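You operate a simulated robot arm through the tools that you are given. There is no shell and no other tool.

The job below is to be done with a simulated robot arm. You get a single attempt, and the scene is never put back.

## Task
Reset the blue trainer's counter and count it up to 4.
Fine: power on, black dial to COUNT, reset button once, then the clock button 4 times; leave the white switches.

The check looks at the end state, three seconds after you hand in, the way a careful person would. Anything else that was tipped, shoved, dropped, spilled or broken makes it a failure.

## Robot
A 7-joint arm with a fingered hand on a trunk, on a base that drives. Base frame: it is fixed to the floor where the robot stands at the start and does not move with it; the origin is under the middle of the robot, x ahead of it, y to its left, z up. Readings come in m, degrees, newtons and seconds.
With the tool pointing down near the work surface it reaches from about 0.36 to 0.72 m from the robot's upright axis, wherever it stands. Its first joint turns from -69.0 to 172.0 degrees. Places, roughly: black trainer dial [3.2, 0.9, 0.9]; blue trainer [3.3, 0.8, 0.9]; grey reset button [3.4, 0.7, 0.9]; left trainer switch [3.2, 0.8, 0.9]; middle trainer switch [3.2, 0.7, 0.9]; orange trainer button [3.1, 0.8, 0.9]; right trainer switch [3.3, 0.7, 0.9]; trainer power plug [3.5, 0.6, 0.8]; yellow clock button [3.4, 0.7, 0.9]. Payload 3.4 kg.
The tool frame sits at the grasp point between the pads (the TCP): z along the fingers, y along the line on which they close. The tips reach 0.025 m beyond it. Largest opening 0.088 m; the body of the gripper starts 0.029 m behind the TCP. The gripper is a hand of 5 fingers: y runs from the thumb to the fingers, the wrist lies at [-0.013, -0.097, -0.162] in the tool frame, and closing takes about 1.5 s.
Orientation is that of the tool frame in the base frame, as a unit quaternion [x, y, z, w]. With the fingers straight down and the wrist toward the robot, the tool's x, y and z point along [0, 1, 0], [1, 0, 0] and [0, 0, -1] of the base frame.

## Interface
- The arm moves only by the tool drive_tool. Its argument "motion" is a list of rows, each a list of 3 entries, a list of its own where there are three numbers: the shift along the tool's x, y, z in units of 30 mm (1.0 is 30 mm), then the turn, a rotation vector about the tool's x, y, z in units of 5 degrees (1.0 is 5 degrees), then the finger opening in m, from 0 to 0.088. In form: [[[dx, dy, dz], [rx, ry, rz], claw], ...]. A call has 1 to 20 rows; each row shifts and turns the commanded pose from where the row before left it, along the tool's axes as they then stand. A call with a number of a shift or a turn outside -1 to 1 is refused whole. A row lasts 0.2 s, in which the tool goes at most 0.05 m and 8.6 degrees; a call with a longer step from one row to the next is refused whole, and so is a gripper value outside its range. Where a pose cannot be reached the arm comes as near as it can. A force on the tool above 40 N (or 10 N above the force at the start of the call, whichever is more), or a blocked arm, ends the call early, and 0.2 s more pass. The fingers move at their own pace (about 0.153 m/s each) and stop on an object; they squeeze with about 29 N. The grip force told is the motor's: it shows also when the fingers shut on nothing. Time passes only in rows, and 0.2 s behind the last, so rows that do not move let the fingers close. It gives the time, the measured TCP pose, the force on the tool (base axes), the opening and the grip force at its end, in the units of the frame above (readings bear some noise), with the torque about the TCP (base axes, N m) and any sound that the robot's microphone picked up.
- Cameras (640 x 400 px; columns grow to the right, rows downward): "scene" is now at [0.1246, -0.0004, 1.3536]; the picture's right is [0.05, -1.00, 0.00], its down [-0.64, -0.03, -0.77] and it looks along [0.76, 0.03, -0.64] (base axes); focal length 271 px, centre (320, 200). "wrist" rides on the gripper at [0.059, -0.079, -0.105] in the tool frame; the picture's right is [-0.73, 0.32, -0.61], its down [-0.62, -0.68, 0.38] and it looks along [-0.29, 0.66, 0.70] (tool axes); focal length 234 px, centre (320, 200). There is no depth. A picture from a camera that has moved, and an enlarged one, comes with that camera's place and axes in the base frame and with its lens. The place of the scene camera against the robot may be out by one fixed shift of up to 0.025 m in any direction.
- capture(camera): a new picture of that camera. It takes no simulated time.
- move_column(by): slides the trunk up (or, below 0, down) by that many m; the arm and the scene camera ride with it, the base frame stays. It gives what a move gives, with no picture.
- roll_base(legs): drives the robot by 1 to 6 legs, each [ahead, left, turn to the left] in m, m and degrees, along the robot's own axes; the way and the turn of a leg run together, so that a leg with both is an arc; at most 1.5 m and 180 degrees a leg. The arm and the cameras ride along, it lands a little off, and it stops where it bumps. It gives what a move gives.
- hand_shape(shape): the hand has 5 fingers and takes this shape, open, in about a second: jaw (thumb against the fingers, like two jaws); tri (thumb and two fingers); tip (a fingertip pinch); poke (one finger out to press); point (the index stretched); flat (the hand flat); cup (the hand cupped); fist (a fist). The gripper value then closes the fingers along that shape, each until it touches; the sizes above hold for jaw. It gives what a move gives, with no picture.
- turn_head(pan, tilt): turns the head with the scene camera to pan (to the left, within 86 degrees either way) and tilt (down, from -29 to 69), counted from straight ahead of the robot. It gives what a move gives.
- enlarge(camera, box): a new picture of the part [left, top, right, bottom] of that camera's present view, enlarged. It takes no simulated time.
- close_job(): hands the job in; it is judged then, once.

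Nothing tells you exact positions but the pictures and the camera data. Unless the task says otherwise, let go and move clear before handing in.

The tools are called after "Request:" as name(argument=value, ...) on one line, values as JSON. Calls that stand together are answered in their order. drive_tool: Moves the arm, as the interface text tells. Its arguments: {"type":"object","properties":{"motion":{"type":"array"}},"required":["motion"]} The other tools are called the same way: move_column (by) slides the trunk up or down; hand_shape (shape) gives the hand a shape; roll_base (legs) drives the base; turn_head (pan, tilt) turns the head that bears the scene camera; capture (camera) takes a picture; enlarge (camera, box) takes an enlarged picture of a part of a camera's view; close_job () hands the job in.

At the start:

```text
clock: 0.0
position: [0.4393, 0.1222, 1.1539]
tool_rot: [0.707, 0.707, 0.0, 0.0]
contact_force: [0.4, -0.2, -0.1]
torque: [0.0, -0.01, 0.0]
grip_width: 0.0878
gripper_force: 0.1
shape: jaw
trunk travel left (down, up): [-0.6, 0.34]
robot x, y, heading: [0.0008, 0.0007, 0.1]
head pan, tilt: [2.6, 40.1]
```

scene: 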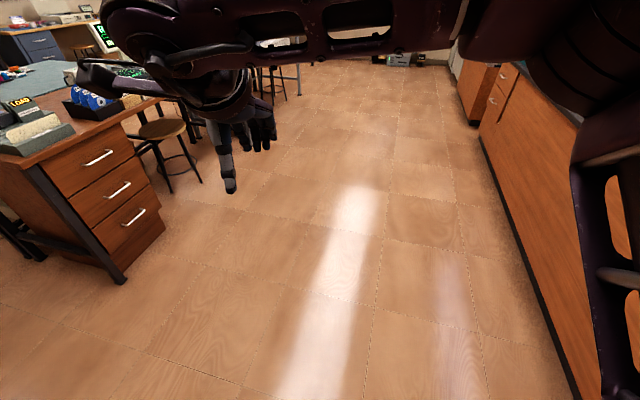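
wrist: 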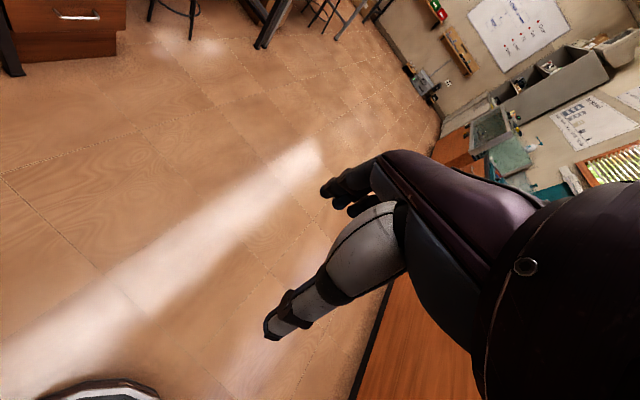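

I see an open floor with benches to the left; the trainer should be about 3.3 m ahead and 0.8 m to the left. I look toward it with the head first.

Request:
turn_head(pan=14, tilt=10)

```text
clock: 0.9
position: [0.4392, 0.1233, 1.1542]
tool_rot: [0.707, 0.707, 0.001, 0.001]
contact_force: [-0.8, 0.2, -0.2]
torque: [0.05, 0.01, -0.01]
grip_width: 0.0876
gripper_force: 0.0
shape: jaw
trunk travel left (down, up): [-0.6, 0.34]
robot x, y, heading: [-0.0031, -0.0004, 0.3]
head pan, tilt: [14.0, 10.0]
```

The head is turned; now I take a picture of the way to the trainer.

Request:
capture(camera="scene")

Request:
enlarge(camera="scene", box=[200, 100, 440, 250])

```text
taken
camera scene: at [0.13, 0.0182, 1.4013], right [0.24, -0.97, 0.0], down [-0.17, -0.04, -0.98], along [0.96, 0.24, -0.17], focal length 271 px, centre (320, 200)
```

scene: 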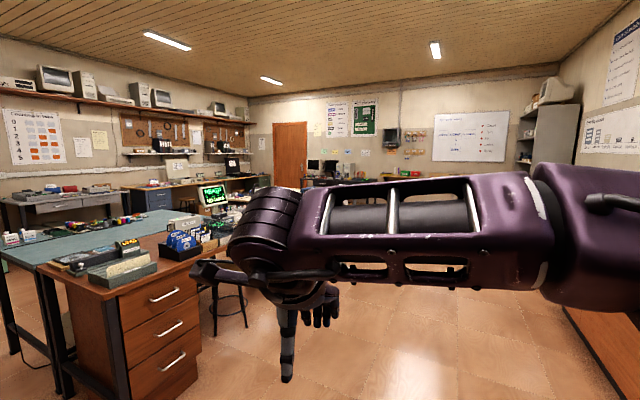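

```text
2.67 times, centred on (320, 175) of scene
camera zoom: at [0.13, 0.0182, 1.4013], right [0.24, -0.97, 0.0], down [-0.17, -0.04, -0.98], along [0.96, 0.24, -0.17], focal length 722 px, centre (320, 267)
```

zoom: 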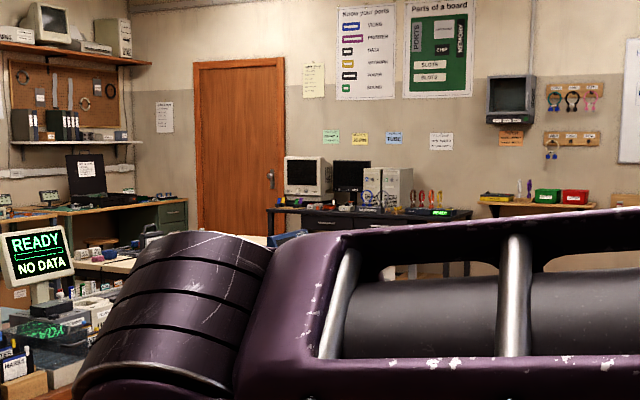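

The arm hides the trainer from here. The floor ahead looks clear, so I drive ahead about 1.2 m and look to the left.

Request:
roll_base(legs=[[1.2, 0, 0]])

Request:
turn_head(pan=30, tilt=18)

Request:
capture(camera="scene")

```text
clock: 7.0
position: [1.6437, 0.1287, 1.1528]
tool_rot: [0.705, 0.709, 0.001, -0.001]
contact_force: [0.0, -0.6, 0.4]
torque: [0.01, -0.04, -0.02]
grip_width: 0.0877
gripper_force: 0.1
shape: jaw
trunk travel left (down, up): [-0.6, 0.34]
robot x, y, heading: [1.2025, 0.0016, 0.6]
head pan, tilt: [14.0, 10.0]
```

```text
clock: 7.8
position: [1.6433, 0.1284, 1.1536]
tool_rot: [0.704, 0.71, -0.001, 0.0]
contact_force: [0.3, -0.1, -0.3]
torque: [0.02, 0.0, 0.03]
grip_width: 0.0877
gripper_force: 0.1
shape: jaw
trunk travel left (down, up): [-0.6, 0.34]
robot x, y, heading: [1.203, 0.0017, 0.2]
head pan, tilt: [30.0, 18.0]
```

```text
taken
camera scene: at [1.3253, 0.0462, 1.3884], right [0.5, -0.86, 0.0], down [-0.27, -0.16, -0.95], along [0.82, 0.48, -0.31], focal length 271 px, centre (320, 200)
```

scene: 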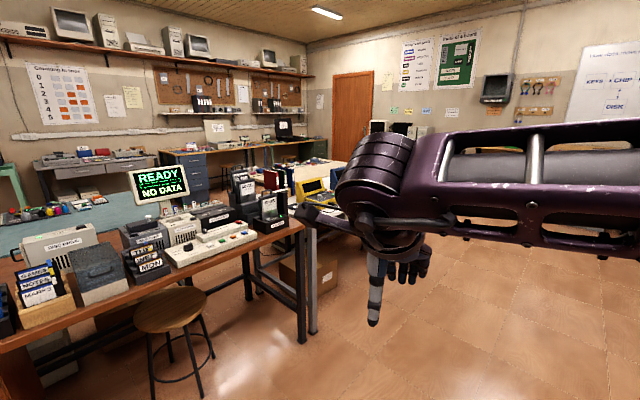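

The second bench begins behind the first one with the screen; the trainer is behind my forearm. I enlarge that part.

Request:
enlarge(camera="scene", box=[220, 130, 380, 230])

Request:
capture(camera="wrist")

```text
4.00 times, centred on (300, 180) of scene
camera zoom: at [1.3253, 0.0462, 1.3884], right [0.5, -0.86, 0.0], down [-0.27, -0.16, -0.95], along [0.82, 0.48, -0.31], focal length 1084 px, centre (400, 280)
```

zoom: 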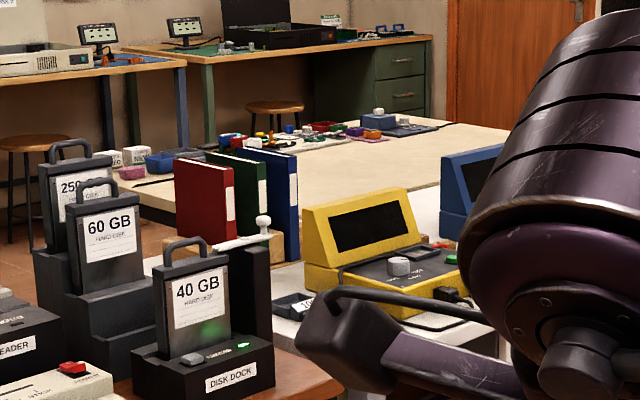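

```text
taken
camera wrist: at [1.5642, 0.1867, 1.2607], right [0.33, -0.72, 0.61], down [-0.68, -0.63, -0.38], along [0.66, -0.29, -0.7], focal length 234 px, centre (320, 200)
```

wrist: 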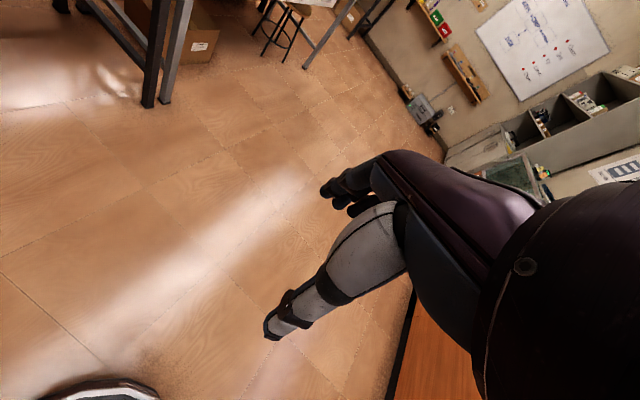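

A yellow trainer is visible and the blue one is just behind my arm on the same bench. I drive on a bit and look again.

Request:
roll_base(legs=[[0.8, -0.15, 0]])

Request:
turn_head(pan=40, tilt=22)

Request:
capture(camera="scene")

```text
clock: 12.2
position: [2.4532, -0.0255, 1.1539]
tool_rot: [0.708, 0.706, 0.0, 0.0]
contact_force: [0.1, 0.9, -0.1]
torque: [0.03, -0.02, 0.02]
grip_width: 0.0878
gripper_force: 0.0
shape: jaw
trunk travel left (down, up): [-0.6, 0.34]
robot x, y, heading: [2.0118, -0.1487, 0.0]
head pan, tilt: [30.0, 18.0]
```

```text
clock: 12.9
position: [2.453, -0.0248, 1.1535]
tool_rot: [0.708, 0.707, 0.001, 0.0]
contact_force: [0.0, 1.1, 0.3]
torque: [-0.03, 0.0, 0.01]
grip_width: 0.0877
gripper_force: 0.2
shape: jaw
trunk travel left (down, up): [-0.6, 0.34]
robot x, y, heading: [2.0128, -0.1442, -0.1]
head pan, tilt: [40.0, 22.0]
```

```text
taken
camera scene: at [2.1247, -0.0925, 1.3819], right [0.64, -0.77, 0.0], down [-0.29, -0.24, -0.93], along [0.71, 0.59, -0.37], focal length 271 px, centre (320, 200)
```

scene: 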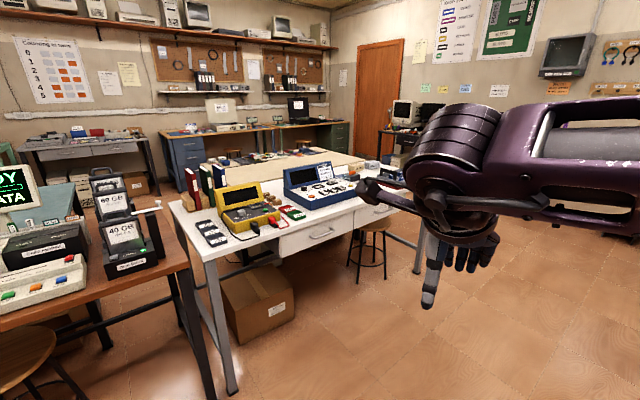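

Request:
enlarge(camera="scene", box=[180, 140, 404, 280])

Request:
enlarge(camera="scene", box=[270, 150, 366, 210])

```text
2.86 times, centred on (292, 210) of scene
camera zoom: at [2.1247, -0.0925, 1.3819], right [0.64, -0.77, 0.0], down [-0.29, -0.24, -0.93], along [0.71, 0.59, -0.37], focal length 774 px, centre (400, 171)
```

zoom: 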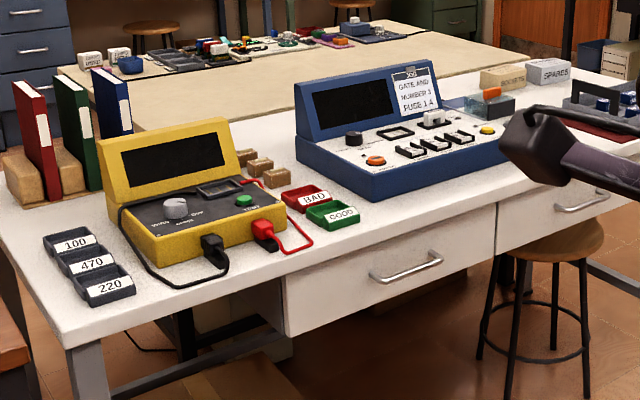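

```text
6.67 times, centred on (318, 180) of scene
camera zoom: at [2.1247, -0.0925, 1.3819], right [0.64, -0.77, 0.0], down [-0.29, -0.24, -0.93], along [0.71, 0.59, -0.37], focal length 1806 px, centre (333, 333)
```

zoom: 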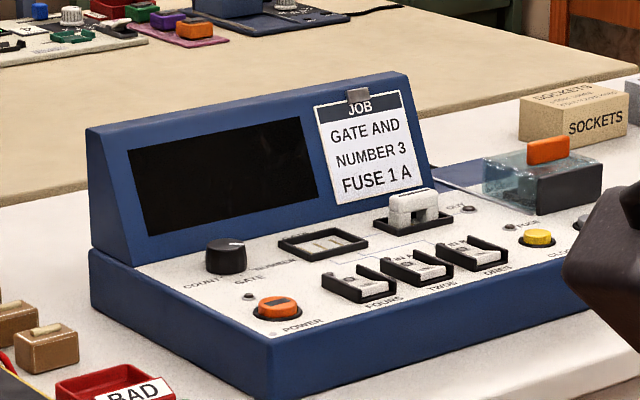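

The blue trainer stands on the white-topped bench, its front toward me, rotated about -15°: orange POWER at its left, black dial behind it, yellow clock at its right. I drive to a spot in front of the bench, turn to face it and look closer.

Request:
roll_base(legs=[[0.9, 0, 0], [0, 0, 72]])

Request:
turn_head(pan=0, tilt=35)

Request:
capture(camera="scene")

Request:
capture(camera="wrist")

```text
clock: 20.9
position: [2.9432, 0.2987, 1.1544]
tool_rot: [0.157, 0.988, 0.0, 0.0]
contact_force: [0.1, -0.3, -0.4]
torque: [-0.01, 0.0, 0.05]
grip_width: 0.0877
gripper_force: 0.0
shape: jaw
trunk travel left (down, up): [-0.6, 0.34]
robot x, y, heading: [2.9225, -0.156, 72.0]
head pan, tilt: [40.0, 22.0]
```

```text
clock: 21.9
position: [2.9443, 0.2976, 1.1534]
tool_rot: [0.157, 0.988, 0.0, 0.0]
contact_force: [-0.5, 0.1, -0.4]
torque: [-0.01, 0.01, -0.05]
grip_width: 0.0877
gripper_force: 0.0
shape: jaw
trunk travel left (down, up): [-0.6, 0.34]
robot x, y, heading: [2.9222, -0.1571, 71.9]
head pan, tilt: [0.0, 35.0]
```

```text
taken
camera scene: at [2.9559, -0.0295, 1.3613], right [0.95, -0.31, 0.0], down [-0.18, -0.55, -0.82], along [0.25, 0.78, -0.57], focal length 271 px, centre (320, 200)
```

scene: 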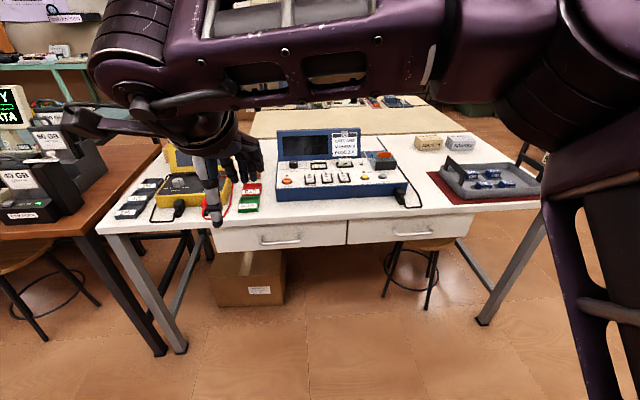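

```text
taken
camera wrist: at [2.8633, 0.2422, 1.2607], right [0.79, 0.08, 0.61], down [0.38, -0.84, -0.38], along [0.48, 0.53, -0.7], focal length 234 px, centre (320, 200)
```

wrist: 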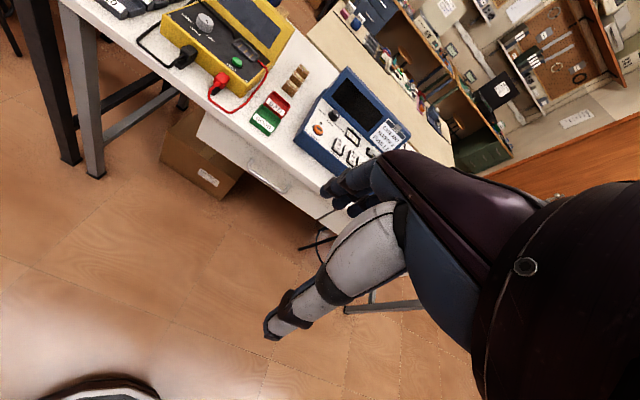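

Request:
enlarge(camera="scene", box=[264, 120, 424, 220])

Request:
enlarge(camera="scene", box=[270, 150, 342, 195])

Request:
enlarge(camera="scene", box=[340, 150, 436, 210])

```text
4.00 times, centred on (344, 170) of scene
camera zoom: at [2.9559, -0.0295, 1.3613], right [0.95, -0.31, 0.0], down [-0.18, -0.55, -0.82], along [0.25, 0.78, -0.57], focal length 1084 px, centre (224, 320)
```

zoom: 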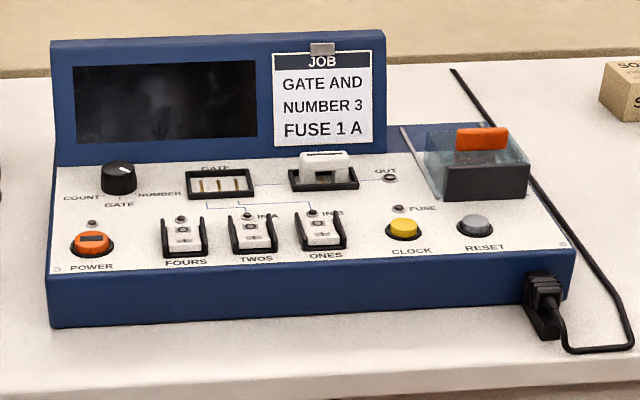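

```text
8.89 times, centred on (306, 172) of scene
camera zoom: at [2.9559, -0.0295, 1.3613], right [0.95, -0.31, 0.0], down [-0.18, -0.55, -0.82], along [0.25, 0.78, -0.57], focal length 2408 px, centre (444, 444)
```

zoom: 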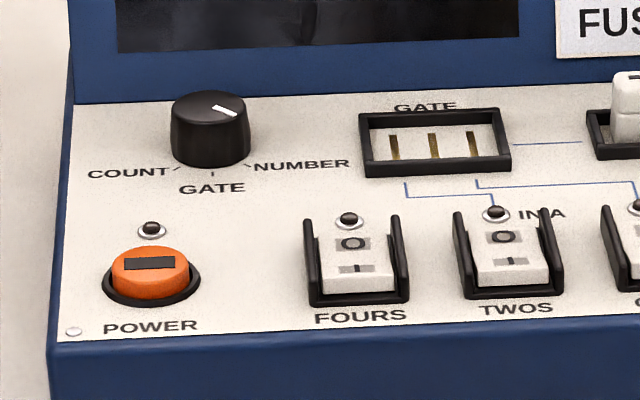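

```text
6.67 times, centred on (388, 180) of scene
camera zoom: at [2.9559, -0.0295, 1.3613], right [0.95, -0.31, 0.0], down [-0.18, -0.55, -0.82], along [0.25, 0.78, -0.57], focal length 1806 px, centre (-133, 333)
```

zoom: 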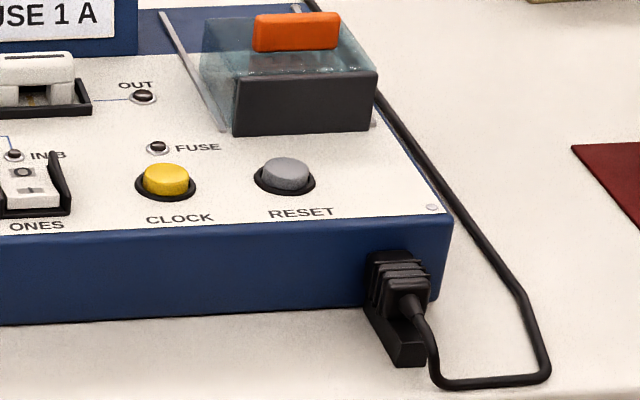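

The panel is readable now: POWER (orange) front left, the black dial behind it pointing at NUMBER (front right), the clock and reset at the front right, screen dark, table about z 0.83. I drive about 0.36 m closer, watching the clearance to the bench edge.

Request:
roll_base(legs=[[0.34, -0.05, 5]])

Request:
turn_head(pan=0, tilt=50)

Request:
capture(camera="scene")

Request:
capture(camera="wrist")

```text
clock: 24.2
position: [3.047, 0.6103, 1.1528]
tool_rot: [0.116, 0.993, 0.0, 0.0]
contact_force: [0.1, -0.1, -0.6]
torque: [-0.02, 0.0, -0.01]
grip_width: 0.0881
gripper_force: 0.1
shape: jaw
trunk travel left (down, up): [-0.6, 0.34]
robot x, y, heading: [3.0644, 0.1531, 76.5]
head pan, tilt: [0.0, 35.0]
```

```text
clock: 24.9
position: [3.0461, 0.6112, 1.1552]
tool_rot: [0.116, 0.993, -0.001, 0.0]
contact_force: [-0.8, 0.9, -0.2]
torque: [0.0, -0.01, 0.0]
grip_width: 0.0877
gripper_force: 0.0
shape: jaw
trunk travel left (down, up): [-0.6, 0.34]
robot x, y, heading: [3.063, 0.1586, 76.7]
head pan, tilt: [0.0, 50.0]
```

```text
taken
camera scene: at [3.0829, 0.2745, 1.3396], right [0.97, -0.23, 0.0], down [-0.18, -0.74, -0.64], along [0.15, 0.63, -0.77], focal length 271 px, centre (320, 200)
```

scene: 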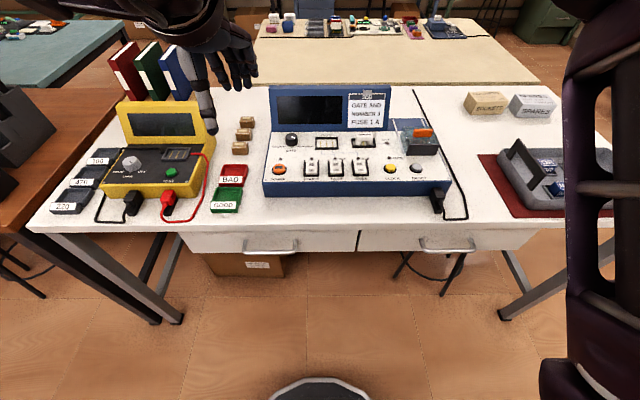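

```text
taken
camera wrist: at [2.9708, 0.5474, 1.2607], right [0.78, 0.15, 0.61], down [0.45, -0.81, -0.38], along [0.43, 0.57, -0.7], focal length 234 px, centre (320, 200)
```

wrist: 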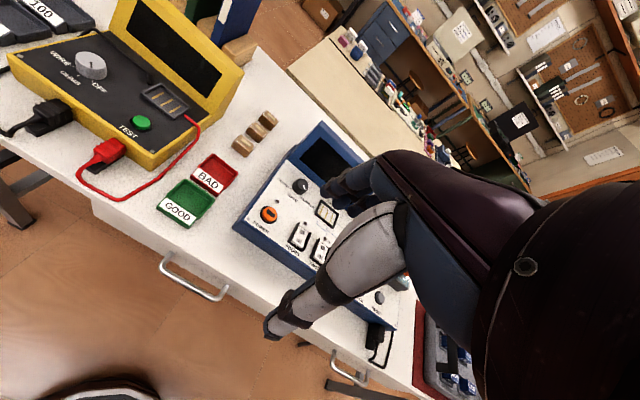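

I now have a clear view from above of the whole trainer. I enlarge it to measure the controls.

Request:
enlarge(camera="scene", box=[256, 80, 464, 210])

Request:
enlarge(camera="scene", box=[256, 120, 352, 180])

Request:
enlarge(camera="scene", box=[372, 110, 484, 220])

```text
3.08 times, centred on (360, 145) of scene
camera zoom: at [3.0829, 0.2745, 1.3396], right [0.97, -0.23, 0.0], down [-0.18, -0.74, -0.64], along [0.15, 0.63, -0.77], focal length 834 px, centre (197, 369)
```

zoom: 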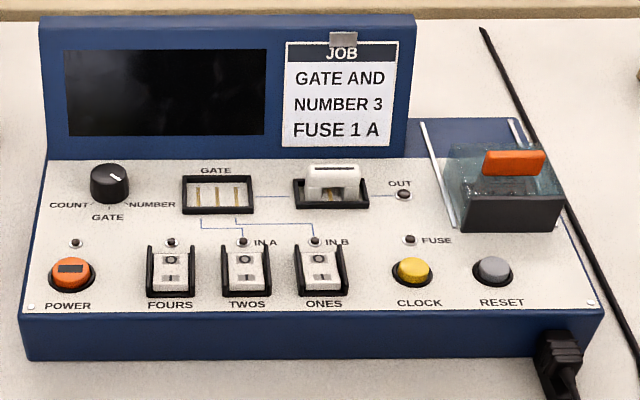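

```text
6.67 times, centred on (304, 150) of scene
camera zoom: at [3.0829, 0.2745, 1.3396], right [0.97, -0.23, 0.0], down [-0.18, -0.74, -0.64], along [0.15, 0.63, -0.77], focal length 1806 px, centre (427, 533)
```

zoom: 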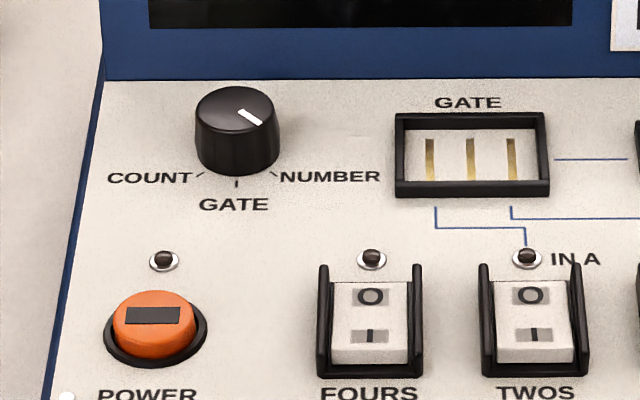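

```text
3.64 times, centred on (428, 165) of scene
camera zoom: at [3.0829, 0.2745, 1.3396], right [0.97, -0.23, 0.0], down [-0.18, -0.74, -0.64], along [0.15, 0.63, -0.77], focal length 985 px, centre (-73, 327)
```

zoom: 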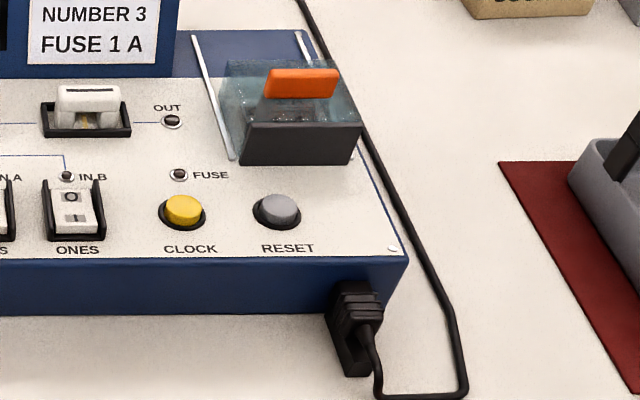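

The dial mark points at NUMBER, so it must turn 90° clockwise (from above) to COUNT. The dial is near the edge of my reach, so I move a little closer and to the right, and shape the hand for pressing.

Request:
roll_base(legs=[[0.07, -0.05, 0]])

Request:
hand_shape(shape="poke")

Request:
turn_head(pan=0, tilt=45)

Request:
capture(camera="scene")

Request:
capture(camera="wrist")

```text
clock: 26.0
position: [3.1115, 0.669, 1.1528]
tool_rot: [0.116, 0.993, 0.0, 0.0]
contact_force: [0.8, 0.6, -0.2]
torque: [0.02, 0.01, -0.01]
grip_width: 0.0877
gripper_force: 0.1
shape: jaw
trunk travel left (down, up): [-0.6, 0.34]
robot x, y, heading: [3.1321, 0.2107, 76.6]
head pan, tilt: [0.0, 50.0]
```

```text
clock: 26.9
position: [3.1106, 0.6675, 1.1542]
tool_rot: [0.116, 0.993, 0.0, 0.0]
contact_force: [1.1, 0.5, 0.3]
torque: [-0.02, 0.01, 0.01]
grip_width: 0.0002
gripper_force: 0.2
shape: poke
trunk travel left (down, up): [-0.6, 0.34]
robot x, y, heading: [3.1294, 0.215, 76.4]
head pan, tilt: [0.0, 50.0]
```

```text
clock: 27.6
position: [3.1108, 0.6671, 1.153]
tool_rot: [0.117, 0.993, 0.0, 0.001]
contact_force: [0.0, 0.1, -0.4]
torque: [0.02, 0.03, -0.01]
grip_width: 0.0
gripper_force: 0.0
shape: poke
trunk travel left (down, up): [-0.6, 0.34]
robot x, y, heading: [3.1292, 0.2145, 77.0]
head pan, tilt: [0.0, 45.0]
```

```text
taken
camera scene: at [3.1487, 0.3361, 1.3464], right [0.97, -0.23, 0.0], down [-0.16, -0.69, -0.71], along [0.16, 0.69, -0.71], focal length 271 px, centre (320, 200)
```

scene: 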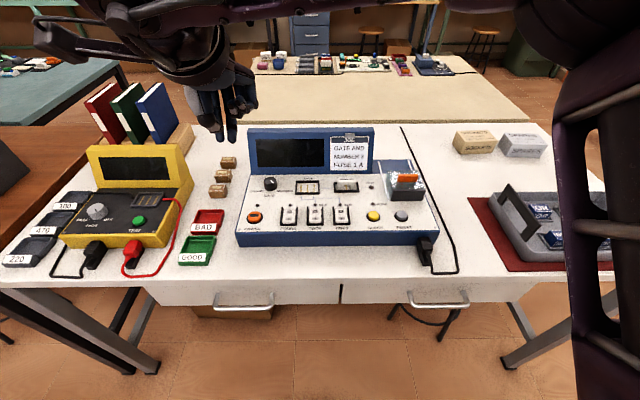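

```text
taken
camera wrist: at [3.0358, 0.6048, 1.2607], right [0.78, 0.15, 0.61], down [0.45, -0.81, -0.38], along [0.43, 0.57, -0.7], focal length 234 px, centre (320, 200)
```

wrist: 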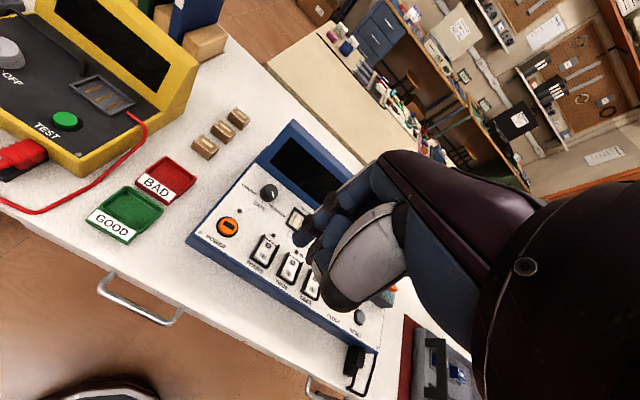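

Request:
enlarge(camera="scene", box=[160, 40, 320, 140])

Request:
enlarge(camera="wrist", box=[240, 150, 400, 320])

Request:
enlarge(camera="scene", box=[384, 200, 464, 280])

```text
4.00 times, centred on (240, 90) of scene
camera zoom: at [3.1487, 0.3361, 1.3464], right [0.97, -0.23, 0.0], down [-0.16, -0.69, -0.71], along [0.16, 0.69, -0.71], focal length 1084 px, centre (640, 640)
```

zoom: 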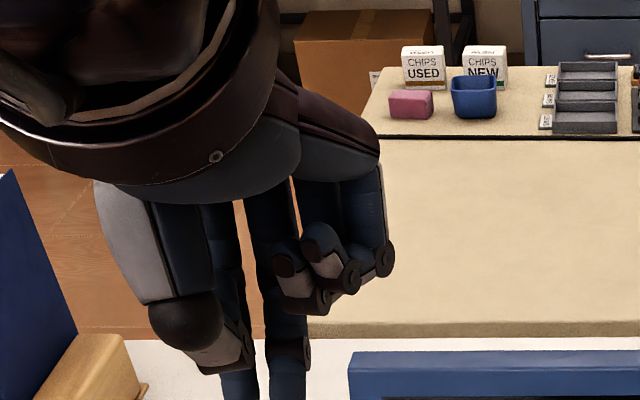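

```text
2.35 times, centred on (320, 235) of wrist
camera zoom: at [3.0358, 0.6048, 1.2607], right [0.78, 0.15, 0.61], down [0.45, -0.81, -0.38], along [0.43, 0.57, -0.7], focal length 551 px, centre (320, 118)
```

zoom: 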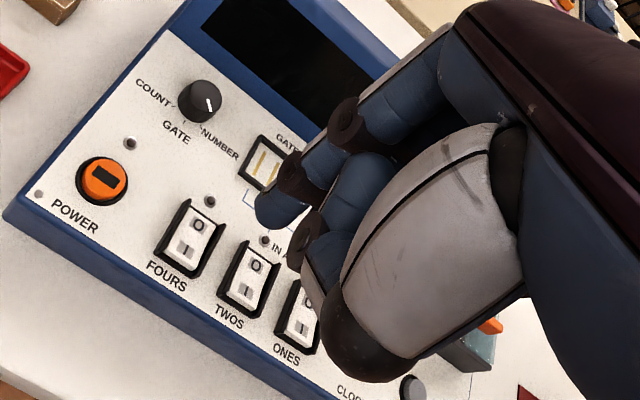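

```text
5.00 times, centred on (424, 240) of scene
camera zoom: at [3.1487, 0.3361, 1.3464], right [0.97, -0.23, 0.0], down [-0.16, -0.69, -0.71], along [0.16, 0.69, -0.71], focal length 1354 px, centre (-200, 0)
```

zoom: 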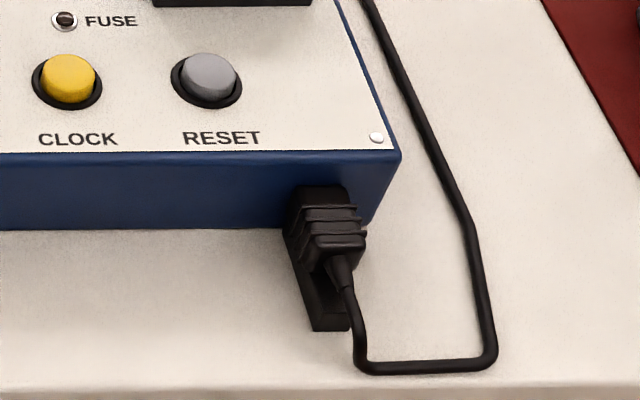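

The hand is in the poke shape; I look more closely at the stretched finger to find where its tip sits.

Request:
enlarge(camera="scene", box=[184, 90, 280, 150])

```text
6.67 times, centred on (232, 120) of scene
camera zoom: at [3.1487, 0.3361, 1.3464], right [0.97, -0.23, 0.0], down [-0.16, -0.69, -0.71], along [0.16, 0.69, -0.71], focal length 1806 px, centre (907, 733)
```

zoom: 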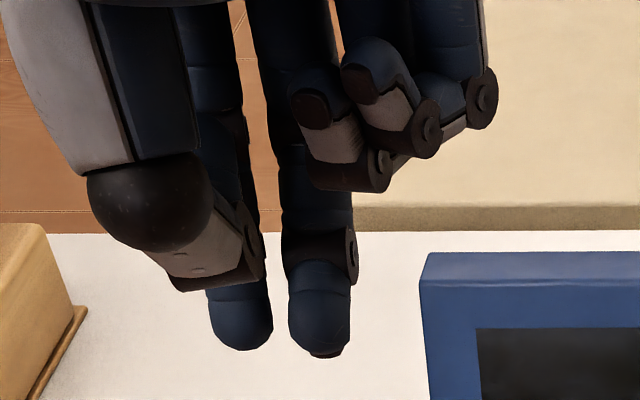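

Two fingers look stretched in "poke"; I compare with "point" to see which gives one clean finger.

Request:
hand_shape(shape="point")

Request:
enlarge(camera="scene", box=[160, 60, 288, 160])

Request:
capture(camera="wrist")

```text
clock: 28.5
position: [3.1101, 0.6679, 1.1534]
tool_rot: [0.117, 0.993, 0.0, 0.0]
contact_force: [0.0, 0.0, 0.2]
torque: [-0.01, 0.0, -0.02]
grip_width: 0.0
gripper_force: 0.1
shape: point
trunk travel left (down, up): [-0.6, 0.34]
robot x, y, heading: [3.1297, 0.2134, 76.8]
head pan, tilt: [0.0, 45.0]
```

```text
4.00 times, centred on (224, 110) of scene
camera zoom: at [3.1487, 0.3361, 1.3464], right [0.97, -0.23, 0.0], down [-0.16, -0.69, -0.71], along [0.16, 0.69, -0.71], focal length 1084 px, centre (704, 560)
```

zoom: 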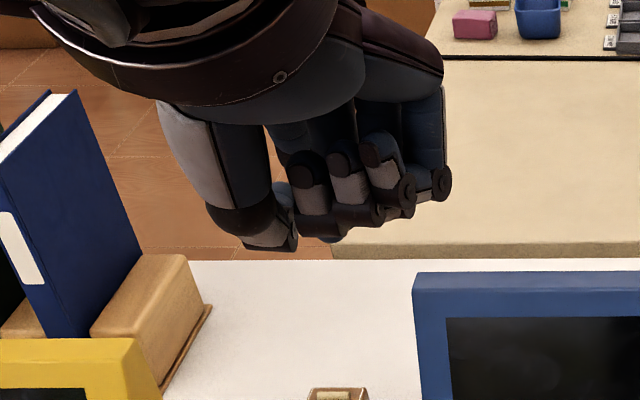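

```text
taken
camera wrist: at [3.0358, 0.6048, 1.2607], right [0.78, 0.15, 0.61], down [0.45, -0.81, -0.38], along [0.43, 0.57, -0.7], focal length 234 px, centre (320, 200)
```

wrist: 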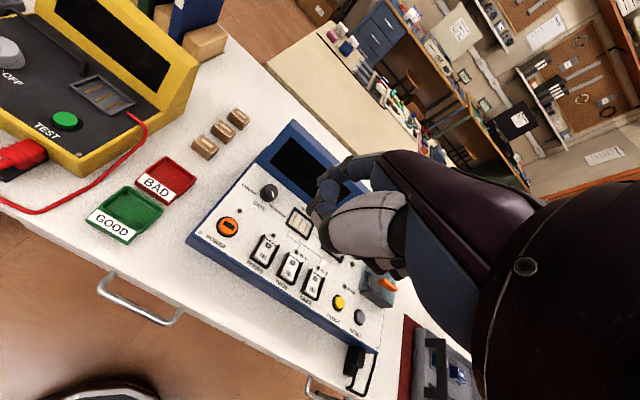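

The shape may still be moving; I wait a moment and look again.

Request:
drive_tool(motion=[[[0, 0, 0], [0, 0, 0], 0.0], [[0, 0, 0], [0, 0, 0], 0.0], [[0, 0, 0], [0, 0, 0], 0.0]])

Request:
enlarge(camera="scene", box=[160, 60, 288, 160])

Request:
enlarge(camera="wrist", box=[240, 120, 400, 320])

```text
clock: 29.3
position: [3.1098, 0.6675, 1.1527]
tool_rot: [0.117, 0.993, 0.001, 0.0]
contact_force: [-0.5, 0.1, -0.5]
torque: [0.0, 0.0, 0.0]
grip_width: 0.0001
gripper_force: 0.0
shape: point
trunk travel left (down, up): [-0.6, 0.34]
robot x, y, heading: [3.1343, 0.2095, 76.5]
head pan, tilt: [0.0, 45.0]
```

```text
4.00 times, centred on (224, 110) of scene
camera zoom: at [3.1487, 0.3361, 1.3464], right [0.97, -0.23, 0.0], down [-0.16, -0.69, -0.71], along [0.16, 0.69, -0.71], focal length 1084 px, centre (704, 560)
```

zoom: 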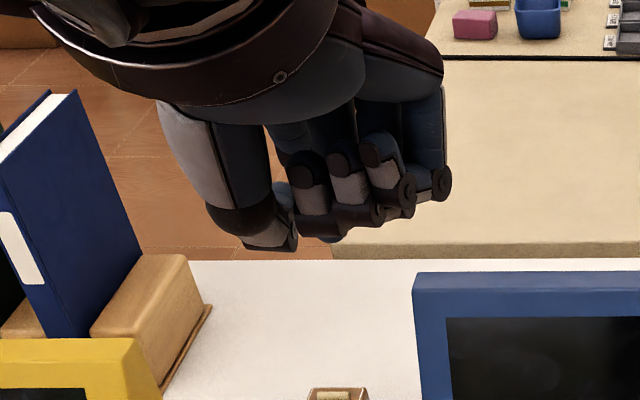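

```text
2.00 times, centred on (320, 220) of wrist
camera zoom: at [3.0358, 0.6048, 1.2607], right [0.78, 0.15, 0.61], down [0.45, -0.81, -0.38], along [0.43, 0.57, -0.7], focal length 468 px, centre (320, 160)
```

zoom: 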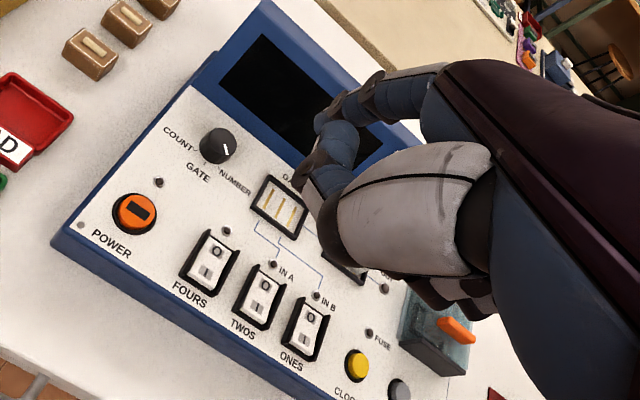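

At opening 0 the index is curled in too. I try the full opening value in this shape.

Request:
drive_tool(motion=[[[0, 0, 0], [0, 0, 0], 0.088], [[0, 0, 0], [0, 0, 0], 0.088], [[0, 0, 0], [0, 0, 0], 0.088], [[0, 0, 0], [0, 0, 0], 0.088], [[0, 0, 0], [0, 0, 0], 0.088]])

Request:
enlarge(camera="scene", box=[160, 60, 288, 160])

Request:
enlarge(camera="wrist", box=[240, 120, 400, 320])

```text
clock: 30.5
position: [3.1104, 0.6671, 1.1533]
tool_rot: [0.117, 0.993, 0.001, 0.0]
contact_force: [0.0, -0.4, 1.5]
torque: [0.0, 0.01, 0.01]
grip_width: 0.0
gripper_force: 0.1
shape: point
trunk travel left (down, up): [-0.6, 0.34]
robot x, y, heading: [3.1287, 0.2142, 76.5]
head pan, tilt: [0.0, 45.0]
```

```text
4.00 times, centred on (224, 110) of scene
camera zoom: at [3.1487, 0.3361, 1.3464], right [0.97, -0.23, 0.0], down [-0.16, -0.69, -0.71], along [0.16, 0.69, -0.71], focal length 1084 px, centre (704, 560)
```

zoom: 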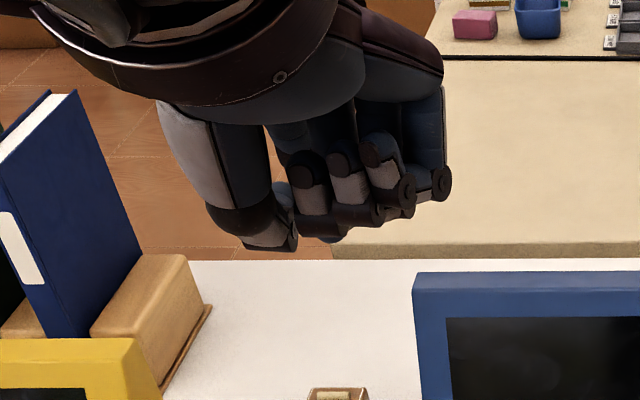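

```text
2.00 times, centred on (320, 220) of wrist
camera zoom: at [3.0358, 0.6048, 1.2607], right [0.78, 0.15, 0.61], down [0.45, -0.81, -0.38], along [0.43, 0.57, -0.7], focal length 468 px, centre (320, 160)
```

zoom: 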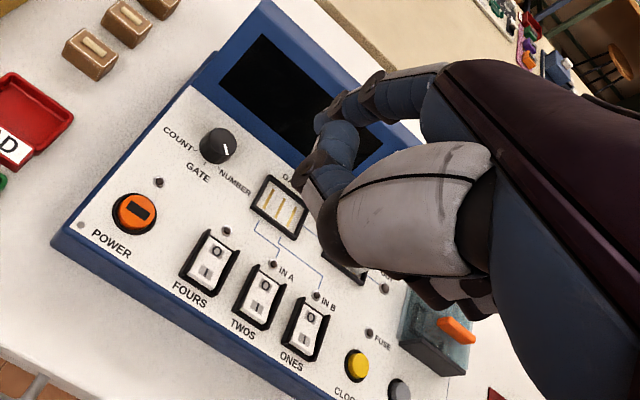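

"Point" leaves no finger reaching down, so I return to "poke" and study the fingertip with both cameras.

Request:
hand_shape(shape="poke")

Request:
drive_tool(motion=[[[0, 0, 0], [0, 0, 0], 0.0], [[0, 0, 0], [0, 0, 0], 0.0], [[0, 0, 0], [0, 0, 0], 0.0]])

Request:
enlarge(camera="scene", box=[184, 60, 280, 150])

Request:
enlarge(camera="wrist", box=[260, 140, 400, 320])

```text
clock: 31.4
position: [3.1115, 0.6685, 1.1546]
tool_rot: [0.118, 0.993, 0.0, 0.001]
contact_force: [-0.1, 0.0, -0.2]
torque: [0.01, 0.01, -0.02]
grip_width: 0.0001
gripper_force: 0.0
shape: poke
trunk travel left (down, up): [-0.6, 0.34]
robot x, y, heading: [3.1282, 0.2123, 76.5]
head pan, tilt: [0.0, 45.0]
```

```text
clock: 32.2
position: [3.1094, 0.6665, 1.154]
tool_rot: [0.116, 0.993, 0.0, 0.0]
contact_force: [0.4, 0.4, -0.1]
torque: [-0.01, 0.0, 0.01]
grip_width: 0.0001
gripper_force: 29.2
shape: jaw
trunk travel left (down, up): [-0.6, 0.34]
robot x, y, heading: [3.1288, 0.2138, 76.4]
head pan, tilt: [0.0, 45.0]
```

```text
4.44 times, centred on (232, 105) of scene
camera zoom: at [3.1487, 0.3361, 1.3464], right [0.97, -0.23, 0.0], down [-0.16, -0.69, -0.71], along [0.16, 0.69, -0.71], focal length 1204 px, centre (711, 622)
```

zoom: 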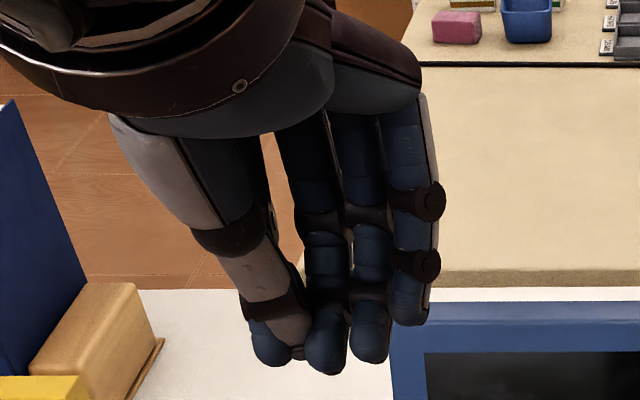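

```text
2.22 times, centred on (330, 230) of wrist
camera zoom: at [3.0358, 0.6048, 1.2607], right [0.78, 0.15, 0.61], down [0.45, -0.81, -0.38], along [0.43, 0.57, -0.7], focal length 520 px, centre (298, 133)
```

zoom: 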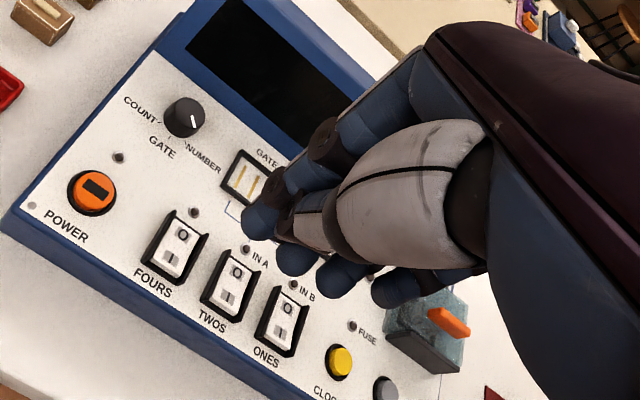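

Commanding 0 made the hand close as a jaw, so I set "poke" again and hold the opening value at 0.088 instead, to see if the shape stays.

Request:
hand_shape(shape="poke")

Request:
drive_tool(motion=[[[0, 0, 0], [0, 0, 0], 0.088], [[0, 0, 0], [0, 0, 0], 0.088], [[0, 0, 0], [0, 0, 0], 0.088]])

Request:
enlarge(camera="scene", box=[184, 60, 280, 150])

Request:
enlarge(camera="wrist", box=[260, 140, 400, 320])

```text
clock: 33.1
position: [3.1108, 0.6673, 1.1534]
tool_rot: [0.116, 0.993, 0.0, 0.0]
contact_force: [-0.5, -0.3, 0.9]
torque: [0.01, -0.02, 0.0]
grip_width: 0.0002
gripper_force: 0.0
shape: poke
trunk travel left (down, up): [-0.6, 0.34]
robot x, y, heading: [3.128, 0.21, 76.7]
head pan, tilt: [0.0, 45.0]
```

```text
clock: 33.9
position: [3.1111, 0.6679, 1.154]
tool_rot: [0.117, 0.993, 0.0, -0.001]
contact_force: [-0.2, 0.7, -0.9]
torque: [0.01, -0.04, 0.03]
grip_width: 0.0002
gripper_force: 0.0
shape: poke
trunk travel left (down, up): [-0.6, 0.34]
robot x, y, heading: [3.1278, 0.2116, 76.6]
head pan, tilt: [0.0, 45.0]
```

```text
4.44 times, centred on (232, 105) of scene
camera zoom: at [3.1487, 0.3361, 1.3464], right [0.97, -0.23, 0.0], down [-0.16, -0.69, -0.71], along [0.16, 0.69, -0.71], focal length 1204 px, centre (711, 622)
```

zoom: 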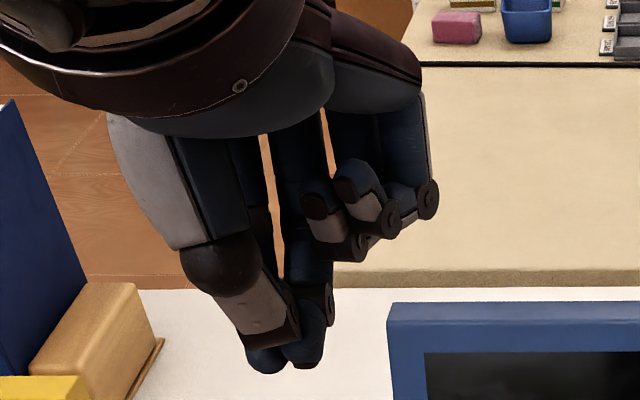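

```text
2.22 times, centred on (330, 230) of wrist
camera zoom: at [3.0358, 0.6048, 1.2607], right [0.78, 0.15, 0.61], down [0.45, -0.81, -0.38], along [0.43, 0.57, -0.7], focal length 520 px, centre (298, 133)
```

zoom: 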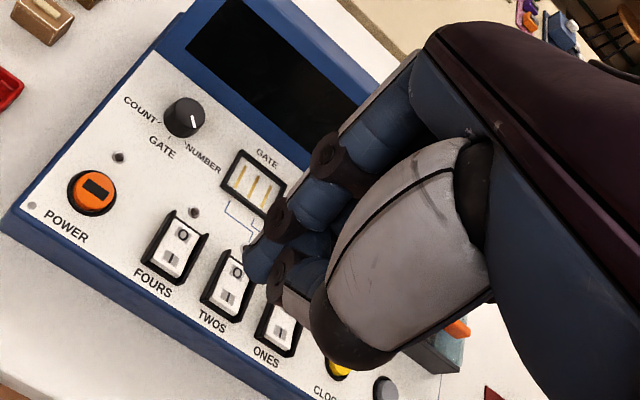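

Holding 0.088 keeps the poke shape, with index and middle tips side by side. I move the hand over the POWER button at a safe height to compare fingertip and button in both cameras.

Request:
drive_tool(motion=[[[0.1, 0.5, 0.6], [0, 0, 0], 0.088], [[0.1, 0.5, 0.8], [0, 0, 0], 0.088], [[0.1, 0.5, 0.8], [0, 0, 0], 0.088], [[0.1, 0.5, 0.8], [0, 0, 0], 0.088], [[0.1, 0.5, 0.8], [0, 0, 0], 0.088], [[0, 0, 0.8], [0, 0, 0], 0.088]])

Request:
capture(camera="scene")

Request:
capture(camera="wrist")

```text
clock: 35.3
position: [3.1134, 0.7431, 1.0161]
tool_rot: [0.117, 0.993, 0.0, 0.0]
contact_force: [-0.4, -0.5, 0.5]
torque: [-0.01, -0.01, 0.01]
grip_width: 0.0003
gripper_force: 0.1
shape: poke
trunk travel left (down, up): [-0.6, 0.34]
robot x, y, heading: [3.1311, 0.2147, 76.3]
head pan, tilt: [0.0, 45.0]
```

```text
taken
camera scene: at [3.1489, 0.3362, 1.3464], right [0.97, -0.23, 0.0], down [-0.16, -0.69, -0.71], along [0.16, 0.69, -0.71], focal length 271 px, centre (320, 200)
```

scene: 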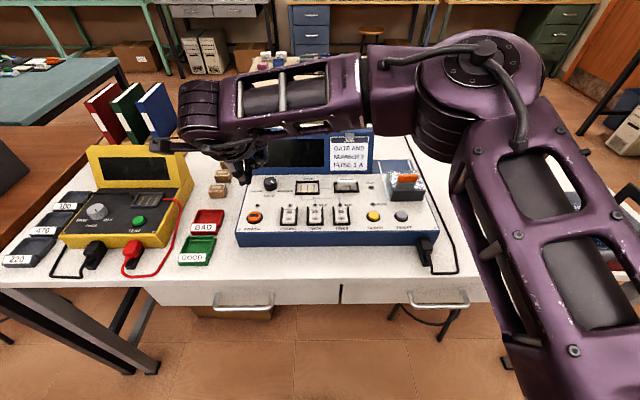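

```text
taken
camera wrist: at [3.0384, 0.6807, 1.1232], right [0.78, 0.15, 0.61], down [0.45, -0.81, -0.38], along [0.43, 0.57, -0.7], focal length 234 px, centre (320, 200)
```

wrist: 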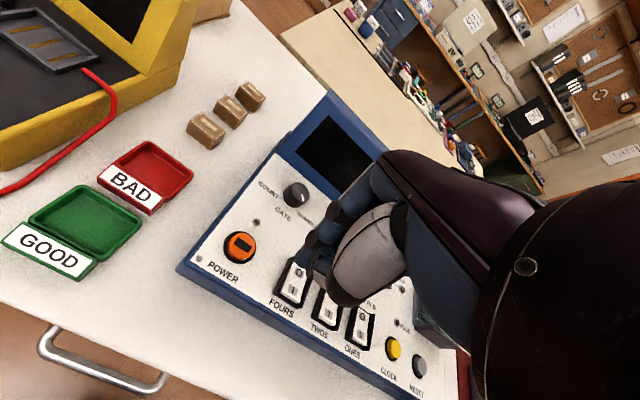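

The hand is above the trainer's left side and the forearm clears the display. I enlarge to compare fingertip and button.

Request:
enlarge(camera="scene", box=[200, 120, 328, 250])

Request:
enlarge(camera="wrist", box=[200, 150, 400, 320])

```text
3.08 times, centred on (264, 185) of scene
camera zoom: at [3.1489, 0.3362, 1.3464], right [0.97, -0.23, 0.0], down [-0.16, -0.69, -0.71], along [0.16, 0.69, -0.71], focal length 834 px, centre (492, 246)
```

zoom: 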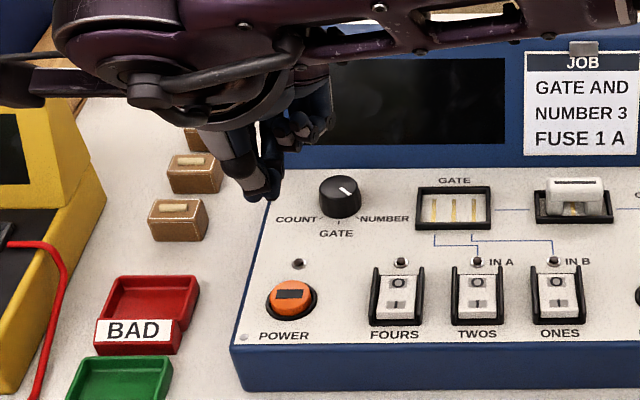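

```text
2.35 times, centred on (300, 235) of wrist
camera zoom: at [3.0384, 0.6807, 1.1232], right [0.78, 0.15, 0.61], down [0.45, -0.81, -0.38], along [0.43, 0.57, -0.7], focal length 551 px, centre (367, 118)
```

zoom: 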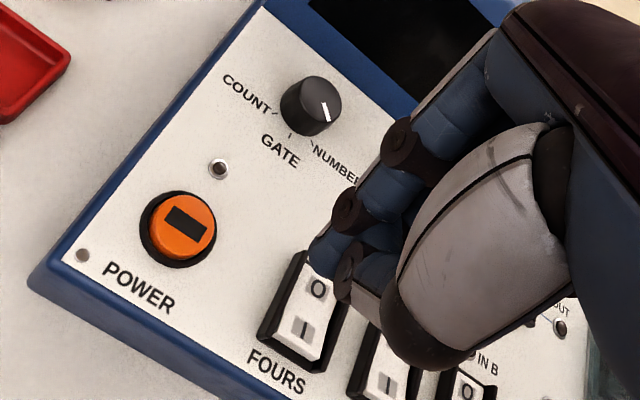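

I enlarge further on the fingertips alone, to make out which finger ends lowest.

Request:
enlarge(camera="scene", box=[232, 150, 280, 190])

Request:
enlarge(camera="wrist", box=[280, 190, 380, 270])

```text
10.00 times, centred on (256, 170) of scene
camera zoom: at [3.1489, 0.3362, 1.3464], right [0.97, -0.23, 0.0], down [-0.16, -0.69, -0.71], along [0.16, 0.69, -0.71], focal length 2709 px, centre (960, 500)
```

zoom: 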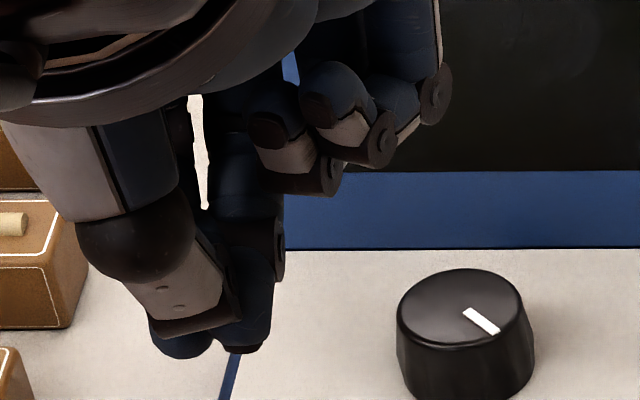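

```text
5.00 times, centred on (330, 230) of wrist
camera zoom: at [3.0384, 0.6807, 1.1232], right [0.78, 0.15, 0.61], down [0.45, -0.81, -0.38], along [0.43, 0.57, -0.7], focal length 1171 px, centre (270, 50)
```

zoom: 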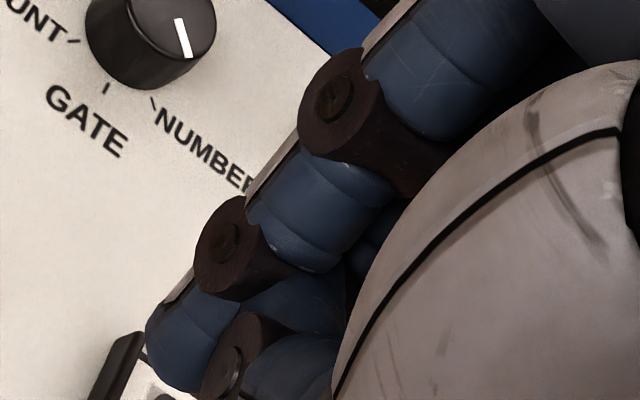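

The wrist camera puts the POWER button about 17 mm to the tool's +x and 40–48 mm ahead of the index tip, its top near z 0.86. I move over it and part-way down, then look again.

Request:
drive_tool(motion=[[[0.19, 0.47, 0.5], [0, 0, 0], 0.088], [[0.19, 0.47, 0.5], [0, 0, 0], 0.088], [[0.19, 0.47, 0.5], [0, 0, 0], 0.088], [[0, 0, 0.5], [0, 0, 0], 0.088], [[0, 0, 0.5], [0, 0, 0], 0.088]])

Request:
enlarge(camera="scene", box=[200, 140, 296, 240])

Request:
enlarge(camera="wrist", box=[220, 150, 380, 310])

Request:
capture(camera="scene")

```text
clock: 36.5
position: [3.1067, 0.7907, 0.9423]
tool_rot: [0.117, 0.993, 0.0, 0.0]
contact_force: [0.5, 0.7, -0.4]
torque: [0.06, 0.0, 0.01]
grip_width: 0.0
gripper_force: 0.0
shape: poke
trunk travel left (down, up): [-0.6, 0.34]
robot x, y, heading: [3.1282, 0.2134, 76.3]
head pan, tilt: [0.0, 45.0]
```

```text
4.00 times, centred on (248, 190) of scene
camera zoom: at [3.1485, 0.3365, 1.3464], right [0.97, -0.23, 0.0], down [-0.16, -0.69, -0.71], along [0.16, 0.69, -0.71], focal length 1084 px, centre (608, 240)
```

zoom: 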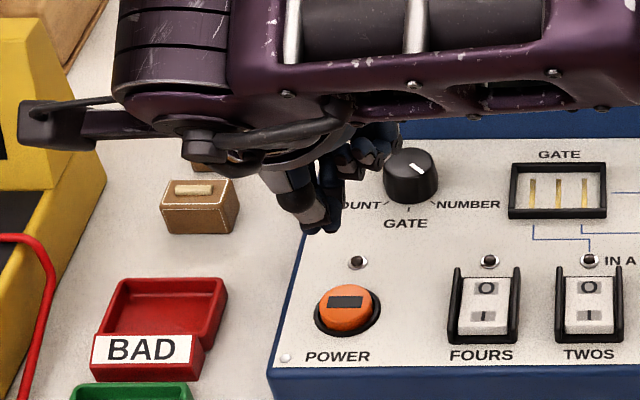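

```text
2.50 times, centred on (300, 230) of wrist
camera zoom: at [3.0318, 0.7267, 1.0478], right [0.78, 0.15, 0.61], down [0.45, -0.81, -0.38], along [0.43, 0.57, -0.7], focal length 585 px, centre (370, 125)
```

zoom: 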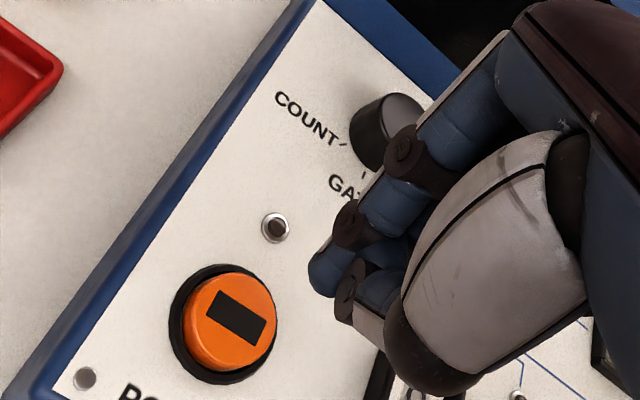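

```text
taken
camera scene: at [3.1485, 0.3365, 1.3464], right [0.97, -0.23, 0.0], down [-0.16, -0.69, -0.71], along [0.16, 0.69, -0.71], focal length 271 px, centre (320, 200)
```

scene: 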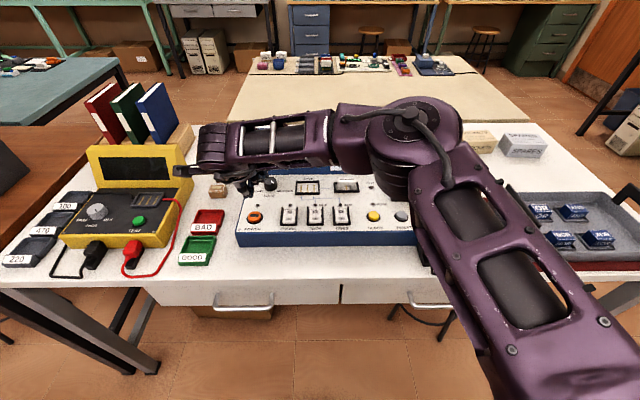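

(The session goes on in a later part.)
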